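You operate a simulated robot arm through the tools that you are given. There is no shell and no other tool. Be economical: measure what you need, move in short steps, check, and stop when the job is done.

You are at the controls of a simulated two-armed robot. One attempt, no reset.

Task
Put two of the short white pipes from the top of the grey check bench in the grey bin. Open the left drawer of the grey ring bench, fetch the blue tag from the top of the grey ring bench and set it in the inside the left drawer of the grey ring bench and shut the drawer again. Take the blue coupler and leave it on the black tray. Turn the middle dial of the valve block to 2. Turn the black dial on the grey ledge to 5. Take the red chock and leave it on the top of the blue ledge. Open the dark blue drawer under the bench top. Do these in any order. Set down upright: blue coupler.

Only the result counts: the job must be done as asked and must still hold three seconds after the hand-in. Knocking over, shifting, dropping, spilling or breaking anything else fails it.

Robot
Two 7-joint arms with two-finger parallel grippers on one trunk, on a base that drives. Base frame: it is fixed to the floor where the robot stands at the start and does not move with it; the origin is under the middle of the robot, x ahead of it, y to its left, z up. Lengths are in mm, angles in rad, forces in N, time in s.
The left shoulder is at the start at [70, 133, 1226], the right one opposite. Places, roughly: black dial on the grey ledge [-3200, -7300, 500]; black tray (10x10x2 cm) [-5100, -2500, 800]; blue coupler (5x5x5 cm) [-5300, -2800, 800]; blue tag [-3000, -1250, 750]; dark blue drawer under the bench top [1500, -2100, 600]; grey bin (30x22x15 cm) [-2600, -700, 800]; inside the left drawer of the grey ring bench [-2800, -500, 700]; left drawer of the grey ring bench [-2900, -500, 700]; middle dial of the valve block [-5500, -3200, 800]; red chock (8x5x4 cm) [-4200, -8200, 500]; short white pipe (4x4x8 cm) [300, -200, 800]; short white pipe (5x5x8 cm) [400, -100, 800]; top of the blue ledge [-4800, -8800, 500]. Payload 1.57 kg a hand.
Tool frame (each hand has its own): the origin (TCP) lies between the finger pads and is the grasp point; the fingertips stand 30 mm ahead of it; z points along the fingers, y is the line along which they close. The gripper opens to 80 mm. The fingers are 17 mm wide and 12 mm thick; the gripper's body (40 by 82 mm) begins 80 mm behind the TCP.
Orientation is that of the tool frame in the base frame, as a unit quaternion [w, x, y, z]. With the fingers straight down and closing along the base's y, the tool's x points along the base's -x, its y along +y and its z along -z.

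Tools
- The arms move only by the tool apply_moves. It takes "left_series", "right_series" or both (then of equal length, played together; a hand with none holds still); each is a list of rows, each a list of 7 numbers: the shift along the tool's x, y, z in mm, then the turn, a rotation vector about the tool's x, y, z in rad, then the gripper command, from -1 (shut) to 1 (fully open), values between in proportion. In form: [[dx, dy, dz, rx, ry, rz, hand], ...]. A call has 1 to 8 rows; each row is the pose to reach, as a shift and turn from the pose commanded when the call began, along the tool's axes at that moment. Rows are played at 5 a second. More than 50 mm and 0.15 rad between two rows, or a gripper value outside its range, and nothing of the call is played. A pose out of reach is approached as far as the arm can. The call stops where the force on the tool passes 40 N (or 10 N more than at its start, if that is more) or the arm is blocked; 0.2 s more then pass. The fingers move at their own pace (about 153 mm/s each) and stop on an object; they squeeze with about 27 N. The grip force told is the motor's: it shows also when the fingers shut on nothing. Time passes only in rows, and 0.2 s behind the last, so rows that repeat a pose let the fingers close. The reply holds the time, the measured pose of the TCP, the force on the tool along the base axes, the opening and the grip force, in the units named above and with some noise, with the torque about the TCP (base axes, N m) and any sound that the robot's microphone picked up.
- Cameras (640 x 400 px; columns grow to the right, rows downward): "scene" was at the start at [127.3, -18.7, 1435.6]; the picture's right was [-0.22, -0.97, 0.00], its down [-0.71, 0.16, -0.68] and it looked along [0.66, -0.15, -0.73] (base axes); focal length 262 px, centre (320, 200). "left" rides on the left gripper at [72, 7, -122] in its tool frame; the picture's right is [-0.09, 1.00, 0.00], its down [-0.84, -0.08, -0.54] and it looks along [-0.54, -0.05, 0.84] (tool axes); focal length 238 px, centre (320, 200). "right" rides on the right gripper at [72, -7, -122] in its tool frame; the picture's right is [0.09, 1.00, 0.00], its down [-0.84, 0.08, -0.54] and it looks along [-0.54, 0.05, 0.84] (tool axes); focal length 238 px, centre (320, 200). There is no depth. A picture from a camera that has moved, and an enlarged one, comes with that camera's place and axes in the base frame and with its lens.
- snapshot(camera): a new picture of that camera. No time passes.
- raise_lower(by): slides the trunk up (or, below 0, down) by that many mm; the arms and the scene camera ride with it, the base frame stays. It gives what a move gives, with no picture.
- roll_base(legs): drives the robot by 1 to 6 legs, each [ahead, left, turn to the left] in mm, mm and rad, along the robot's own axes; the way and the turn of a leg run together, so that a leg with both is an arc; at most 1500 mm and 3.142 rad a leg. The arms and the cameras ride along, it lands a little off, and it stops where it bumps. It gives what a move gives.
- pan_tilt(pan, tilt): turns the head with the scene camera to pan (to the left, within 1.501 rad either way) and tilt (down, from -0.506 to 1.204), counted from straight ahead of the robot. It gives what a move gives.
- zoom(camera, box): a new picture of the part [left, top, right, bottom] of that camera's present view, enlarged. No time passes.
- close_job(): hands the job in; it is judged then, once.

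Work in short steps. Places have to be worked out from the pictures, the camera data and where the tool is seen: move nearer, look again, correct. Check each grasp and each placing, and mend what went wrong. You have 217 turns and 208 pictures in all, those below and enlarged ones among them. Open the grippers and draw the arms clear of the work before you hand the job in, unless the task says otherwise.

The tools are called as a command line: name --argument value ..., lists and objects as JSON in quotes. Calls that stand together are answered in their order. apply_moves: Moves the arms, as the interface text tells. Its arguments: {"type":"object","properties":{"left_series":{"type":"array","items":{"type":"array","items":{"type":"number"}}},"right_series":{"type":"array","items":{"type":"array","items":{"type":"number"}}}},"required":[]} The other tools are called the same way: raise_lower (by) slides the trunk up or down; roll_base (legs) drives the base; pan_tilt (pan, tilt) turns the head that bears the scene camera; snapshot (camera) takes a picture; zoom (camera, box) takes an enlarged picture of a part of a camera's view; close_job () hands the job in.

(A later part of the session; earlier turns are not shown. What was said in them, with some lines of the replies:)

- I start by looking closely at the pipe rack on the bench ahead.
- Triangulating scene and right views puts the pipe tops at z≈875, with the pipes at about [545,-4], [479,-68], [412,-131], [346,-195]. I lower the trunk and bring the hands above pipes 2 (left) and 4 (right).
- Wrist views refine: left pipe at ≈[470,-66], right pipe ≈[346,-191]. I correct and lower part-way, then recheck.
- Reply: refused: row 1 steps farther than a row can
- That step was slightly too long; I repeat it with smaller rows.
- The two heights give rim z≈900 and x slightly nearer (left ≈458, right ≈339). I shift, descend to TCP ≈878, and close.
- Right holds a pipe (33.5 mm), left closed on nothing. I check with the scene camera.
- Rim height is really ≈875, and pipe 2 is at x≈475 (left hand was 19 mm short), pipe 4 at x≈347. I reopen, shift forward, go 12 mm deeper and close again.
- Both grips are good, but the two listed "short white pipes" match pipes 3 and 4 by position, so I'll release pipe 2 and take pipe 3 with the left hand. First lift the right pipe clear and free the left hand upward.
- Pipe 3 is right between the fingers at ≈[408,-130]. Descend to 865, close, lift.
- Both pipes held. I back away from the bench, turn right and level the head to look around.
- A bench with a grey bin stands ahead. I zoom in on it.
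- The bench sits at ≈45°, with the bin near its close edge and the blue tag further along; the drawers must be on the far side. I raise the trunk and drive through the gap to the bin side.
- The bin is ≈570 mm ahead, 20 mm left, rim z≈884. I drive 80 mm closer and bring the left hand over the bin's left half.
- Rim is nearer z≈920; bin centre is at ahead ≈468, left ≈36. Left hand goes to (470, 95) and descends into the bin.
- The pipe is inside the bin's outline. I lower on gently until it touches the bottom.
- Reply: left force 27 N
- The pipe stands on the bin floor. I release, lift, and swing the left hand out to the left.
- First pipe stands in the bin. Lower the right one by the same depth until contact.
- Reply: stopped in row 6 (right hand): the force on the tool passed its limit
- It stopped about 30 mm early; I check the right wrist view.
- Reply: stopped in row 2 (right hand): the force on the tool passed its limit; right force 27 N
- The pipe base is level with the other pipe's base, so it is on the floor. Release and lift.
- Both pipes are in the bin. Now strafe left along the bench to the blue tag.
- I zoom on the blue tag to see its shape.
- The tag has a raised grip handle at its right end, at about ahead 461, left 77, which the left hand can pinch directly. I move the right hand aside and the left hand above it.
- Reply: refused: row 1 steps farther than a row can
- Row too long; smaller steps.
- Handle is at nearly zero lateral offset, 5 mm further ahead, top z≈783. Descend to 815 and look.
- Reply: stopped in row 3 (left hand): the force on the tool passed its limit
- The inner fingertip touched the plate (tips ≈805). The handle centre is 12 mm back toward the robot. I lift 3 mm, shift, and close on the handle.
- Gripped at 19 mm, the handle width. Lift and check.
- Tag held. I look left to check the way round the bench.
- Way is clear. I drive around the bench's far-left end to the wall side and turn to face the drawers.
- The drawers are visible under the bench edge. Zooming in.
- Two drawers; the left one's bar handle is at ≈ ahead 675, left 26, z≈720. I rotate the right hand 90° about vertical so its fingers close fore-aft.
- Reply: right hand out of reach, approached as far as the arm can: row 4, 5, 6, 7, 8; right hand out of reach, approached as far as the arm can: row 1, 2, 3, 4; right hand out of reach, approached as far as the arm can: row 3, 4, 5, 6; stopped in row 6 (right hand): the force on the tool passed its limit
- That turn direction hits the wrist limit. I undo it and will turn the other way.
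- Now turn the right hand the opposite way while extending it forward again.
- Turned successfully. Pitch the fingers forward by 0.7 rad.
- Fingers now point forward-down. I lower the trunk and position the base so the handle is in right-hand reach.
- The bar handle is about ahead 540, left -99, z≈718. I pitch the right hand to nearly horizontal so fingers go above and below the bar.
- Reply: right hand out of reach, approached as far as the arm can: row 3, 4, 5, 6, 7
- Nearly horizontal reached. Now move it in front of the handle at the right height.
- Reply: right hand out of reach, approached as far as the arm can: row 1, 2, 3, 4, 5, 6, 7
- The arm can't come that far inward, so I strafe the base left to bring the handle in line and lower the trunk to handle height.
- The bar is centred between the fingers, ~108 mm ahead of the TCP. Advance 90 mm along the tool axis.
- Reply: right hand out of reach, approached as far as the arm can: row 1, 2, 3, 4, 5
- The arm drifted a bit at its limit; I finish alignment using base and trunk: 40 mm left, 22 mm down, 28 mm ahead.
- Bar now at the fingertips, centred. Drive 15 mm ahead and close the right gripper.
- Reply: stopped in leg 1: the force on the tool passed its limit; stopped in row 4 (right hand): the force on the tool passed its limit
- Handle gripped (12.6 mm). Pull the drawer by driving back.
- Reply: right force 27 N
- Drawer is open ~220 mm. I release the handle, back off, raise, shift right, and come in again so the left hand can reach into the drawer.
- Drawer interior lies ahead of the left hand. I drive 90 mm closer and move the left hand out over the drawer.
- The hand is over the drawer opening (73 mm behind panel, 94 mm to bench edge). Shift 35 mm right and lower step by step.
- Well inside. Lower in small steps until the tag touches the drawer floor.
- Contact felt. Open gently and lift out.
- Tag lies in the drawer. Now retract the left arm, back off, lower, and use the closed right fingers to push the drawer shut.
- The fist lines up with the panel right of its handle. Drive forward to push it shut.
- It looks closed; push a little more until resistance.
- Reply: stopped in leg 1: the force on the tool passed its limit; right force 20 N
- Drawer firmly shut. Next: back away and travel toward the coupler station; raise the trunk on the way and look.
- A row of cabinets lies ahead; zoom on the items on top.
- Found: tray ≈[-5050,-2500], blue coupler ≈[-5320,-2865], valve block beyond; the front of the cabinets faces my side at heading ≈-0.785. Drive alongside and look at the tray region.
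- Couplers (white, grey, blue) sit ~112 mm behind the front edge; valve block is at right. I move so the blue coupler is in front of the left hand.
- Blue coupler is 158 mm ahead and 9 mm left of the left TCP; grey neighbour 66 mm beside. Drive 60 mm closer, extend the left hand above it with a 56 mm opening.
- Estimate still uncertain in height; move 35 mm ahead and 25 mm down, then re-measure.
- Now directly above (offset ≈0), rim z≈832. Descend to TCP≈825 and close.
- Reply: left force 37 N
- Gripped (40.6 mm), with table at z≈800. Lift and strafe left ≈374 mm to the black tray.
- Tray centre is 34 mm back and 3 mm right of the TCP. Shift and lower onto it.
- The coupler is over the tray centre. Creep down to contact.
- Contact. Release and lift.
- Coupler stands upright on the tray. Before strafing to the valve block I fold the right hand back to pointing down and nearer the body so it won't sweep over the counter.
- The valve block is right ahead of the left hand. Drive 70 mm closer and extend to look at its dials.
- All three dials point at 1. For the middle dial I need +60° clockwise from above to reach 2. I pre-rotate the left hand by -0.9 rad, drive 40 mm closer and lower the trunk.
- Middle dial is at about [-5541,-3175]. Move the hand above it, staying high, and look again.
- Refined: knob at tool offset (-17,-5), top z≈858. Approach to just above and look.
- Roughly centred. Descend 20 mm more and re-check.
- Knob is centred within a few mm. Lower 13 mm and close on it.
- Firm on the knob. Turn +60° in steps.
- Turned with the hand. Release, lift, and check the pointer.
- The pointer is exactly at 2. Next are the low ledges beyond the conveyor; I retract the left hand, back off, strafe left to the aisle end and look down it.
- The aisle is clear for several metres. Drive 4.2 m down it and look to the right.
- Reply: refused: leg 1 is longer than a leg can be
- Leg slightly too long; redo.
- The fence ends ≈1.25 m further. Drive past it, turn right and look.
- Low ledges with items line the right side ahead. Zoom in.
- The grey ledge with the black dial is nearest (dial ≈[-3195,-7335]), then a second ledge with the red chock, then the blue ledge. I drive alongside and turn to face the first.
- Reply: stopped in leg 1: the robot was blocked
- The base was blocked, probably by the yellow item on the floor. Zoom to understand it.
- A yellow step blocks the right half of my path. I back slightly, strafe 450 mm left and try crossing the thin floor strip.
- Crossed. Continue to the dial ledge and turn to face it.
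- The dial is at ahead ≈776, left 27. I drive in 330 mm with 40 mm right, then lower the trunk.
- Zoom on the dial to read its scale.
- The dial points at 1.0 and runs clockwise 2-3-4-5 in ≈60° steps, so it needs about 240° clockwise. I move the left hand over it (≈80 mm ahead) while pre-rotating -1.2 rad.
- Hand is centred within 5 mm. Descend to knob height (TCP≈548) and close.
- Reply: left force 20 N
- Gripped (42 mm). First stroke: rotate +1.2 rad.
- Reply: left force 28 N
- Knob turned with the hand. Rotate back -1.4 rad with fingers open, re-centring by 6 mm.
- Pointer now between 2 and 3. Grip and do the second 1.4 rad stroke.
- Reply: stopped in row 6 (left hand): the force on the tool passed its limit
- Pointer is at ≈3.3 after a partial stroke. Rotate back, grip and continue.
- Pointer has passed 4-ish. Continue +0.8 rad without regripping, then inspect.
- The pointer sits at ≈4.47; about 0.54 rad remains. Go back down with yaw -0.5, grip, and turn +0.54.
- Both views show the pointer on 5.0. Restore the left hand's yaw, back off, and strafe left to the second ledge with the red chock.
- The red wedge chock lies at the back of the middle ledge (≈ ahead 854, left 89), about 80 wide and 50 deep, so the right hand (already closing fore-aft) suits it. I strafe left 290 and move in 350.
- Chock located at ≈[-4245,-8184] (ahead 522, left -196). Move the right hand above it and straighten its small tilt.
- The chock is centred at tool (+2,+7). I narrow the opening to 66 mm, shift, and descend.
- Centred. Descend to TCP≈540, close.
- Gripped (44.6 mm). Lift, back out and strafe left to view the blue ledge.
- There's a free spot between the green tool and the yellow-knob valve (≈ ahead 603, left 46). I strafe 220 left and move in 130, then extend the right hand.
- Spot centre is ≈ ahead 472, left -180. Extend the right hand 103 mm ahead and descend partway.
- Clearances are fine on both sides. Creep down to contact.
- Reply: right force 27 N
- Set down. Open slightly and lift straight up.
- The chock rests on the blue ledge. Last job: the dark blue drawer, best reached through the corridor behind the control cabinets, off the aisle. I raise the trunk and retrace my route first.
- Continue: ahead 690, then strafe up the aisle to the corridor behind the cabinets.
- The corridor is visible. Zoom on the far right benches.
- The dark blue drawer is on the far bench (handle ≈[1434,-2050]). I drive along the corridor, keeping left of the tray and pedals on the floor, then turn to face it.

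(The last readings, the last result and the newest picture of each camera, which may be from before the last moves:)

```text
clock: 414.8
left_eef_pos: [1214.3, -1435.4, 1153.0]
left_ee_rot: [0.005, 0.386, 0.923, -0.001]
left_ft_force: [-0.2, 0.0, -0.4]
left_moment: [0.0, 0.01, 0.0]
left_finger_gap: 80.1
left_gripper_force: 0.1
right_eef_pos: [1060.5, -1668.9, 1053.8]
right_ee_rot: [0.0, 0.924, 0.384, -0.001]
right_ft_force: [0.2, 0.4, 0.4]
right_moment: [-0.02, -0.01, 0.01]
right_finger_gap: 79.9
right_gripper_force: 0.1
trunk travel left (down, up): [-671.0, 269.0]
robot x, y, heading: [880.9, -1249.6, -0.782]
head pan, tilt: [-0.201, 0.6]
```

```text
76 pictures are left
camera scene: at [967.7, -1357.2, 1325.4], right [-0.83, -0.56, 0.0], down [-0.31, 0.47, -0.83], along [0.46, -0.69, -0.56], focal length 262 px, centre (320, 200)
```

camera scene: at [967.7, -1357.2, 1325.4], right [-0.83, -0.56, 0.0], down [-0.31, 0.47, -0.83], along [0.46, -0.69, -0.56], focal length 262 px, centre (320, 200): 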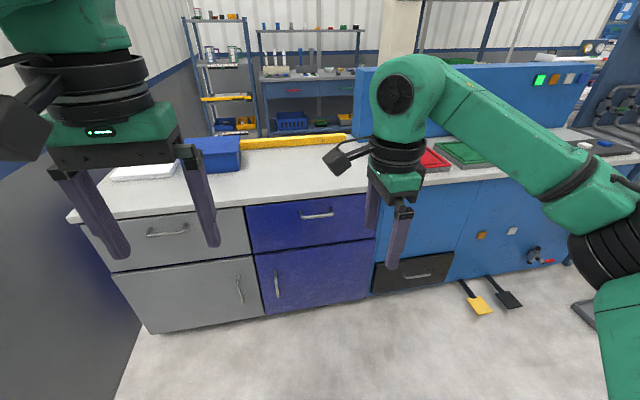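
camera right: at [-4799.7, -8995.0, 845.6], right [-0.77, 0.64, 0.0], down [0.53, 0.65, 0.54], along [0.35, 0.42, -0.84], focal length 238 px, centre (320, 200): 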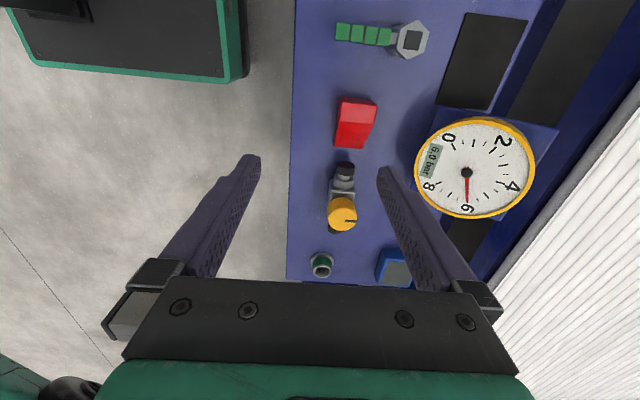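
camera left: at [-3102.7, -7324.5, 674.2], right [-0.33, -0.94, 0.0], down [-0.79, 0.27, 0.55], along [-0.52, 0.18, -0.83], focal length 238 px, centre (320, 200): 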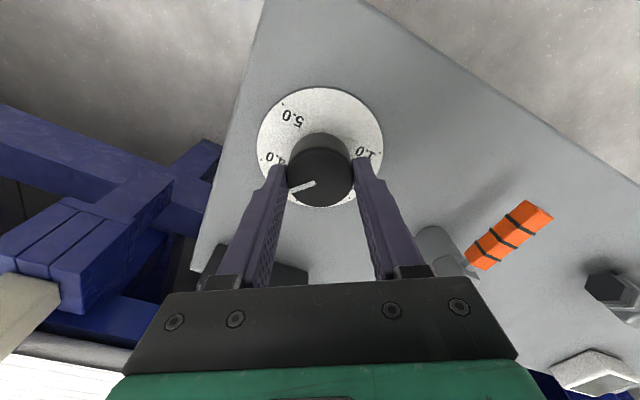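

The dark blue drawer's handle is at about ahead 944, left -168, z≈700. I pitch the right hand forward again while moving it outward.

apply_moves --right_series '[[-15, 0, 0, -0.14, 0, 0, 1], [-30, 0, 0, -0.28, 0, 0, 1], [-45, 0, 0, -0.42, 0, 0, 1], [-60, 0, 0, -0.56, 0, 0, 1], [-75, 0, 0, -0.7, 0, 0, 1], [-90, 0, 0, -0.84, 0, 0, 1], [-90, 0, 0, -0.84, 0, 0, 1]]'

apply_moves --right_series '[[0, 0, 0, -0.14, 0, 0, 1], [0, 0, 0, -0.28, 0, 0, 1], [0, 0, 0, -0.42, 0, 0, 1], [0, 0, 0, -0.56, 0, 0, 1], [0, 0, 0, -0.65, 0, 0, 1], [0, 0, 0, -0.65, 0, 0, 1]]'

```text
clock: 416.4
left_eef_pos: [1214.8, -1435.4, 1152.0]
left_ee_rot: [0.005, 0.386, 0.922, -0.001]
left_ft_force: [-0.2, 1.0, 0.7]
left_moment: [0.0, 0.03, -0.01]
left_finger_gap: 80.0
left_gripper_force: 0.1
right_eef_pos: [997.4, -1733.0, 1052.9]
right_ee_rot: [0.377, 0.843, 0.351, 0.155]
right_ft_force: [-1.3, 0.1, 0.1]
right_moment: [-0.01, -0.01, 0.0]
right_finger_gap: 79.8
right_gripper_force: 0.0
trunk travel left (down, up): [-671.0, 269.0]
robot x, y, heading: [887.7, -1247.9, -0.781]
head pan, tilt: [-0.201, 0.6]
```

```text
clock: 417.8
left_eef_pos: [1214.0, -1436.1, 1152.5]
left_ee_rot: [0.005, 0.386, 0.923, -0.001]
left_ft_force: [0.4, 0.3, 0.0]
left_moment: [0.02, -0.02, 0.0]
left_finger_gap: 79.8
left_gripper_force: 0.1
right_eef_pos: [983.8, -1758.8, 1058.5]
right_ee_rot: [0.552, 0.75, 0.294, 0.215]
right_ft_force: [0.0, -0.5, 0.6]
right_moment: [-0.01, -0.03, 0.02]
right_finger_gap: 79.8
right_gripper_force: 0.0
right hand out of reach, approached as far as the arm can: row 3, 4, 5, 6
trunk travel left (down, up): [-671.0, 269.0]
robot x, y, heading: [885.4, -1248.8, -0.787]
head pan, tilt: [-0.201, 0.6]
```

Good forward pitch. Lower the trunk, strafe 120 left, approach 330, then look.

roll_base --legs '[[0, 120, 0], [330, 0, 0]]'

raise_lower --by -330

snapshot --camera "right"

snapshot --camera "scene"

```text
clock: 420.8
left_eef_pos: [1530.5, -1581.8, 1152.2]
left_ee_rot: [0.005, 0.386, 0.923, -0.001]
left_ft_force: [-0.6, -0.7, -0.1]
left_moment: [-0.02, 0.01, 0.0]
left_finger_gap: 79.7
left_gripper_force: 0.1
right_eef_pos: [1301.6, -1904.4, 1058.7]
right_ee_rot: [0.552, 0.75, 0.294, 0.215]
right_ft_force: [0.6, 0.7, 0.3]
right_moment: [-0.04, 0.03, -0.01]
right_finger_gap: 80.1
right_gripper_force: 0.0
trunk travel left (down, up): [-671.0, 269.0]
robot x, y, heading: [1201.5, -1393.6, -0.785]
head pan, tilt: [-0.201, 0.6]
```

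```text
clock: 424.1
left_eef_pos: [1531.6, -1582.1, 822.6]
left_ee_rot: [0.005, 0.386, 0.923, -0.001]
left_ft_force: [-0.8, 0.2, -0.4]
left_moment: [-0.03, 0.0, 0.01]
left_finger_gap: 80.3
left_gripper_force: 0.1
right_eef_pos: [1302.1, -1905.3, 729.4]
right_ee_rot: [0.552, 0.75, 0.293, 0.216]
right_ft_force: [0.5, -0.8, -0.6]
right_moment: [-0.01, -0.03, 0.01]
right_finger_gap: 80.0
right_gripper_force: 0.1
trunk travel left (down, up): [-341.0, 599.0]
robot x, y, heading: [1199.9, -1396.1, -0.781]
head pan, tilt: [-0.201, 0.6]
```

```text
75 pictures are left
camera right: at [1274.2, -1768.4, 758.5], right [0.27, -0.15, 0.95], down [-0.95, -0.2, 0.24], along [0.16, -0.97, -0.2], focal length 238 px, centre (320, 200)
```

right: 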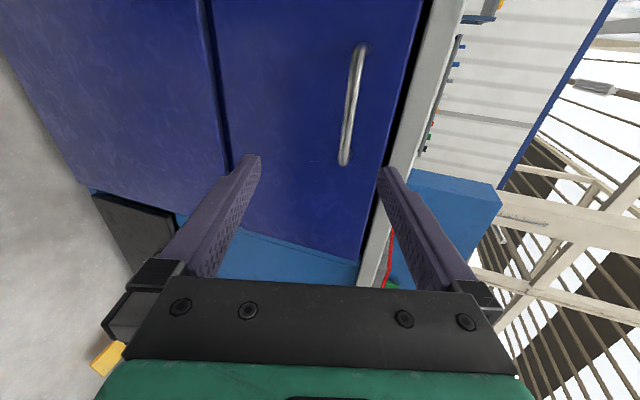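

```text
74 pictures are left
camera scene: at [1284.9, -1503.7, 995.3], right [-0.83, -0.56, 0.0], down [-0.31, 0.47, -0.83], along [0.46, -0.69, -0.56], focal length 262 px, centre (320, 200)
```

scene: 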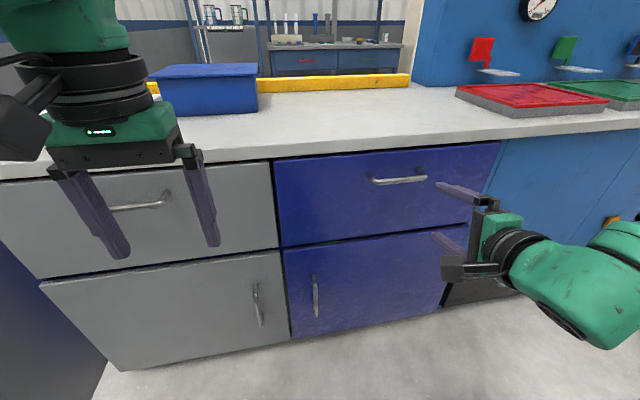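

Handle triangulated at ≈[1414,-1990,720]. Narrow the right gripper to 50 mm and move 95 ahead, 20 left, then look.

apply_moves --right_series '[[0, 0, 0, 0, 0, 0, 0.25], [0, 0, 0, 0, 0, 0, 0.25]]'

roll_base --legs '[[0, 20, 0], [90, 0, 0]]'

snapshot --camera "right"

```text
clock: 424.6
left_eef_pos: [1530.9, -1581.1, 821.5]
left_ee_rot: [0.005, 0.386, 0.922, -0.002]
left_ft_force: [-0.1, 0.3, 0.2]
left_moment: [-0.01, 0.01, -0.01]
left_finger_gap: 79.9
left_gripper_force: 0.1
right_eef_pos: [1300.8, -1905.6, 728.9]
right_ee_rot: [0.553, 0.749, 0.294, 0.215]
right_ft_force: [-0.1, -0.4, -0.5]
right_moment: [0.0, 0.01, 0.0]
right_finger_gap: 50.0
right_gripper_force: 0.1
trunk travel left (down, up): [-341.0, 599.0]
robot x, y, heading: [1199.3, -1392.9, -0.779]
head pan, tilt: [-0.201, 0.6]
```

```text
clock: 426.1
left_eef_pos: [1609.5, -1632.4, 820.9]
left_ee_rot: [0.005, 0.385, 0.923, -0.002]
left_ft_force: [0.2, -0.1, -0.1]
left_moment: [-0.01, -0.03, -0.01]
left_finger_gap: 79.9
left_gripper_force: 0.0
right_eef_pos: [1381.4, -1956.1, 728.0]
right_ee_rot: [0.551, 0.75, 0.295, 0.215]
right_ft_force: [0.4, 0.1, -1.2]
right_moment: [-0.01, 0.02, 0.0]
right_finger_gap: 50.0
right_gripper_force: 0.2
trunk travel left (down, up): [-341.0, 599.0]
robot x, y, heading: [1278.1, -1443.4, -0.78]
head pan, tilt: [-0.201, 0.6]
```

```text
73 pictures are left
camera right: at [1353.5, -1818.8, 758.1], right [0.27, -0.16, 0.95], down [-0.95, -0.21, 0.24], along [0.16, -0.97, -0.2], focal length 238 px, centre (320, 200)
```

right: 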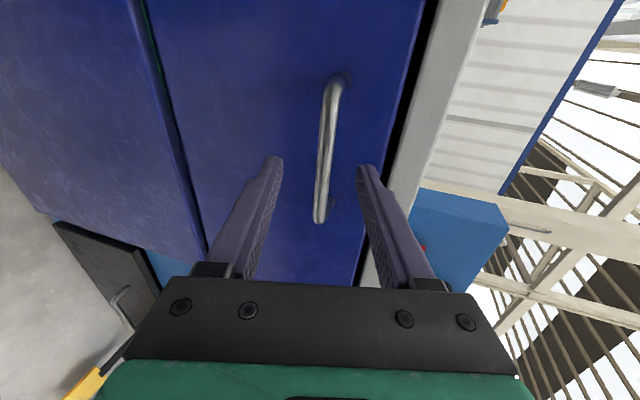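

Bar centred, ~47 mm ahead of TCP along the fingers. Drive 26 mm more and close.

roll_base --legs '[[26, 0, 0]]'

apply_moves --right_series '[[0, 0, 0, 0, 0, 0, -0.4], [0, 0, 0, 0, 0, 0, -1], [0, 0, 0, 0, 0, 0, -1], [0, 0, 0, 0, 0, 0, -1]]'

snapshot --camera "right"

```text
clock: 427.0
left_eef_pos: [1629.3, -1649.8, 822.3]
left_ee_rot: [0.005, 0.384, 0.923, -0.001]
left_ft_force: [-0.1, 0.0, 0.4]
left_moment: [0.01, 0.04, 0.0]
left_finger_gap: 79.7
left_gripper_force: 0.1
right_eef_pos: [1400.2, -1973.1, 728.0]
right_ee_rot: [0.552, 0.75, 0.295, 0.216]
right_ft_force: [0.0, -0.7, -0.7]
right_moment: [0.0, -0.01, 0.0]
right_finger_gap: 50.2
right_gripper_force: 0.0
trunk travel left (down, up): [-341.0, 599.0]
robot x, y, heading: [1296.3, -1462.3, -0.774]
head pan, tilt: [-0.201, 0.6]
```

```text
clock: 428.0
left_eef_pos: [1627.5, -1647.6, 824.9]
left_ee_rot: [0.007, 0.385, 0.923, -0.001]
left_ft_force: [0.0, 0.2, 0.0]
left_moment: [-0.05, 0.01, 0.0]
left_finger_gap: 79.9
left_gripper_force: 0.0
right_eef_pos: [1396.9, -1972.8, 731.6]
right_ee_rot: [0.555, 0.748, 0.293, 0.217]
right_ft_force: [-10.9, 2.6, 10.8]
right_moment: [-0.08, -0.11, -0.12]
right_finger_gap: 0.2
right_gripper_force: 21.2
trunk travel left (down, up): [-341.0, 599.0]
robot x, y, heading: [1299.2, -1462.3, -0.781]
head pan, tilt: [-0.201, 0.6]
```

```text
72 pictures are left
camera right: at [1369.8, -1835.9, 760.3], right [0.27, -0.15, 0.95], down [-0.95, -0.2, 0.23], along [0.16, -0.97, -0.2], focal length 238 px, centre (320, 200)
```

right: 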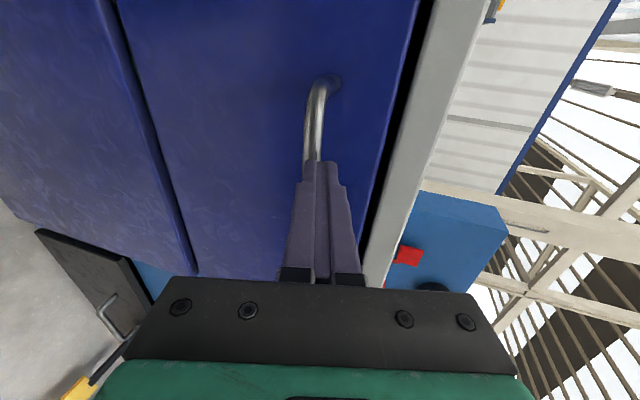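

It closed just in front of the bar. Open, move 16 mm ahead and 5 mm down, and close again.

apply_moves --right_series '[[0, 0, 0, 0, 0, 0, 0.25], [0, 0, 0, 0, 0, 0, 0.25], [0, 0, 0, 0, 0, 0, 0.25]]'

raise_lower --by -6

snapshot --camera "right"

```text
clock: 428.8
left_eef_pos: [1628.6, -1649.2, 822.4]
left_ee_rot: [0.005, 0.385, 0.923, -0.001]
left_ft_force: [-0.3, 0.0, 0.3]
left_moment: [-0.03, -0.01, 0.03]
left_finger_gap: 80.3
left_gripper_force: 0.0
right_eef_pos: [1399.2, -1972.8, 728.4]
right_ee_rot: [0.552, 0.75, 0.294, 0.216]
right_ft_force: [-0.1, 0.1, 0.4]
right_moment: [0.0, -0.04, -0.01]
right_finger_gap: 50.0
right_gripper_force: 0.0
trunk travel left (down, up): [-341.0, 599.0]
robot x, y, heading: [1296.4, -1463.4, -0.781]
head pan, tilt: [-0.201, 0.6]
```

```text
clock: 429.3
left_eef_pos: [1629.1, -1650.0, 815.3]
left_ee_rot: [0.006, 0.385, 0.923, -0.002]
left_ft_force: [-0.2, -0.9, 0.2]
left_moment: [-0.02, 0.01, 0.0]
left_finger_gap: 80.1
left_gripper_force: 0.0
right_eef_pos: [1399.7, -1973.0, 722.3]
right_ee_rot: [0.552, 0.75, 0.294, 0.216]
right_ft_force: [-0.1, 0.2, -0.1]
right_moment: [-0.01, -0.03, -0.02]
right_finger_gap: 50.2
right_gripper_force: 0.1
trunk travel left (down, up): [-335.0, 605.0]
robot x, y, heading: [1300.5, -1461.1, -0.782]
head pan, tilt: [-0.201, 0.6]
```

```text
71 pictures are left
camera right: at [1371.5, -1836.5, 752.4], right [0.27, -0.15, 0.95], down [-0.95, -0.2, 0.24], along [0.16, -0.97, -0.2], focal length 238 px, centre (320, 200)
```

right: 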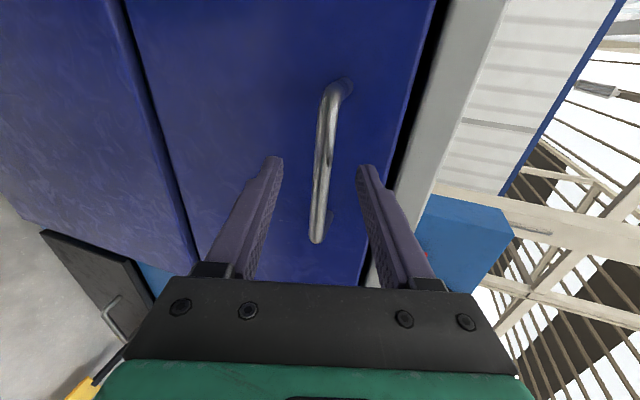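

Bar is just at the fingertips (29 mm). Drive 14 mm ahead and close.

roll_base --legs '[[14, 0, 0]]'

apply_moves --right_series '[[0, 0, 0, 0, 0, 0, -0.4], [0, 0, 0, 0, 0, 0, -1], [0, 0, 0, 0, 0, 0, -1], [0, 0, 0, 0, 0, 0, -1]]'

```text
clock: 430.1
left_eef_pos: [1638.7, -1660.6, 816.4]
left_ee_rot: [0.005, 0.385, 0.923, -0.001]
left_ft_force: [0.0, -0.1, -0.2]
left_moment: [0.03, 0.03, 0.03]
left_finger_gap: 80.1
left_gripper_force: 0.1
right_eef_pos: [1409.5, -1983.8, 722.4]
right_ee_rot: [0.552, 0.75, 0.295, 0.216]
right_ft_force: [0.2, 0.5, -0.9]
right_moment: [-0.03, 0.0, 0.04]
right_finger_gap: 50.0
right_gripper_force: 0.1
trunk travel left (down, up): [-335.0, 605.0]
robot x, y, heading: [1308.0, -1470.4, -0.779]
head pan, tilt: [-0.201, 0.6]
```

```text
clock: 431.1
left_eef_pos: [1637.7, -1658.7, 816.3]
left_ee_rot: [0.005, 0.385, 0.923, -0.001]
left_ft_force: [-0.5, 0.6, -0.7]
left_moment: [0.01, -0.02, -0.01]
left_finger_gap: 79.8
left_gripper_force: 0.0
right_eef_pos: [1409.3, -1983.4, 720.6]
right_ee_rot: [0.55, 0.751, 0.295, 0.216]
right_ft_force: [-6.9, 12.6, -18.4]
right_moment: [-0.07, 0.7, -0.28]
right_finger_gap: 12.4
right_gripper_force: 29.3
trunk travel left (down, up): [-335.0, 605.0]
robot x, y, heading: [1310.1, -1471.5, -0.778]
head pan, tilt: [-0.201, 0.6]
```

Handle gripped (12.4 mm). Pull the drawer open by driving back.

roll_base --legs '[[-300, 0, 0]]'

snapshot --camera "scene"

```text
clock: 433.1
left_eef_pos: [1428.7, -1449.3, 815.3]
left_ee_rot: [0.004, 0.386, 0.923, -0.001]
left_ft_force: [-0.4, 0.0, -0.6]
left_moment: [-0.01, -0.01, -0.01]
left_finger_gap: 80.0
left_gripper_force: 0.0
right_eef_pos: [1199.9, -1772.1, 720.9]
right_ee_rot: [0.549, 0.751, 0.296, 0.216]
right_ft_force: [17.4, 15.6, -23.4]
right_moment: [0.25, 0.32, 0.82]
right_finger_gap: 12.9
right_gripper_force: 30.1
trunk travel left (down, up): [-335.0, 605.0]
robot x, y, heading: [1093.5, -1266.4, -0.781]
head pan, tilt: [-0.201, 0.6]
```

```text
70 pictures are left
camera scene: at [1182.6, -1371.7, 988.9], right [-0.83, -0.56, 0.0], down [-0.32, 0.47, -0.82], along [0.46, -0.69, -0.57], focal length 262 px, centre (320, 200)
```

scene: 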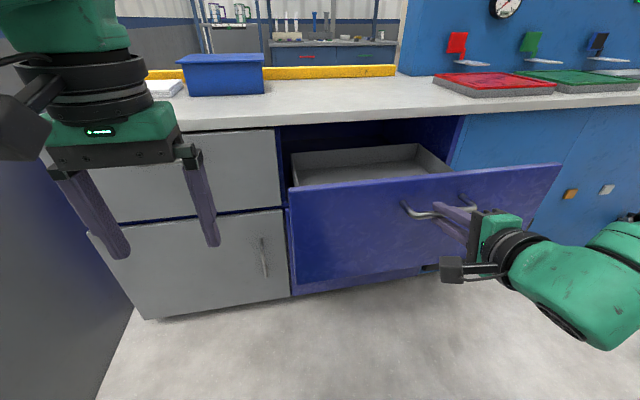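

Open 300 mm. I pull a bit further for certainty, then release.

roll_base --legs '[[-60, 0, 0]]'

apply_moves --right_series '[[0, 0, 0, 0, 0, 0, 0.4], [0, 0, 0, 0, 0, 0, 0.4], [0, 0, 0, 0, 0, 0, 0.4]]'

roll_base --legs '[[-120, 0, 0]]'

snapshot --camera "scene"

```text
clock: 434.1
left_eef_pos: [1382.2, -1407.3, 817.0]
left_ee_rot: [0.005, 0.386, 0.923, -0.002]
left_ft_force: [0.5, 0.0, -0.1]
left_moment: [0.0, 0.0, 0.02]
left_finger_gap: 80.0
left_gripper_force: 0.1
right_eef_pos: [1154.1, -1728.0, 721.5]
right_ee_rot: [0.55, 0.751, 0.295, 0.216]
right_ft_force: [-0.2, 0.2, -0.2]
right_moment: [-0.01, 0.0, 0.04]
right_finger_gap: 0.1
right_gripper_force: 21.2
trunk travel left (down, up): [-335.0, 605.0]
robot x, y, heading: [1048.5, -1221.0, -0.78]
head pan, tilt: [-0.201, 0.6]
```

```text
clock: 434.9
left_eef_pos: [1384.9, -1406.9, 816.1]
left_ee_rot: [0.005, 0.386, 0.923, -0.001]
left_ft_force: [1.0, 0.4, 0.4]
left_moment: [-0.02, 0.02, 0.01]
left_finger_gap: 80.1
left_gripper_force: 0.1
right_eef_pos: [1152.0, -1729.0, 721.1]
right_ee_rot: [0.55, 0.751, 0.294, 0.217]
right_ft_force: [-0.2, 0.6, 0.0]
right_moment: [0.01, 0.03, 0.02]
right_finger_gap: 56.0
right_gripper_force: 0.0
trunk travel left (down, up): [-335.0, 605.0]
robot x, y, heading: [1056.8, -1219.3, -0.783]
head pan, tilt: [-0.201, 0.6]
```

```text
clock: 436.1
left_eef_pos: [1296.8, -1322.3, 817.7]
left_ee_rot: [0.006, 0.386, 0.923, -0.002]
left_ft_force: [0.5, -0.1, 0.1]
left_moment: [-0.01, 0.02, 0.01]
left_finger_gap: 79.9
left_gripper_force: 0.1
right_eef_pos: [1069.0, -1643.6, 721.0]
right_ee_rot: [0.551, 0.75, 0.295, 0.217]
right_ft_force: [0.6, -0.5, 0.0]
right_moment: [0.03, -0.02, 0.0]
right_finger_gap: 55.9
right_gripper_force: 0.0
trunk travel left (down, up): [-335.0, 605.0]
robot x, y, heading: [966.5, -1134.6, -0.781]
head pan, tilt: [-0.201, 0.6]
```

```text
69 pictures are left
camera scene: at [1050.7, -1243.8, 989.4], right [-0.83, -0.56, 0.0], down [-0.31, 0.47, -0.83], along [0.46, -0.69, -0.56], focal length 262 px, centre (320, 200)
```

scene: 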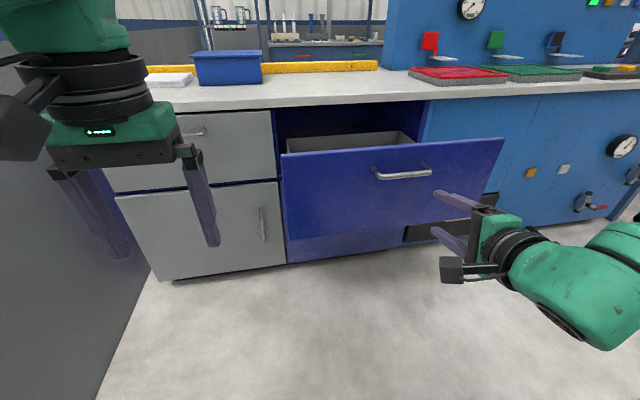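

The dark blue drawer is fully open (it reached its stop) and both hands are open and clear. Everything is done; I hand in.

close_job

```text
The job is handed in.
```

I did all seven parts of the job and handed it in; I don't have the judge's result.

- **Pipes:** two white pipes stand in the grey bin. I briefly gripped a third pipe and let it go in its rack without moving it noticeably.
- **Ring bench drawer:** the blue tag is inside the left drawer, and I pushed the drawer shut until it met resistance.
- **Blue coupler:** it stands upright on the black tray.
- **Valve block:** the middle dial points at 2.
- **Black dial:** it points at 5.0, read from two camera views to within a few degrees.
- **Red chock:** it rests on top of the blue ledge, between the green tool and the valve with the yellow knob.
- **Dark blue drawer:** it is open by about 300 mm. On the last pull the grip slipped off the handle, most likely because the drawer had reached its stop.

Both grippers are open and the arms are clear of the work.
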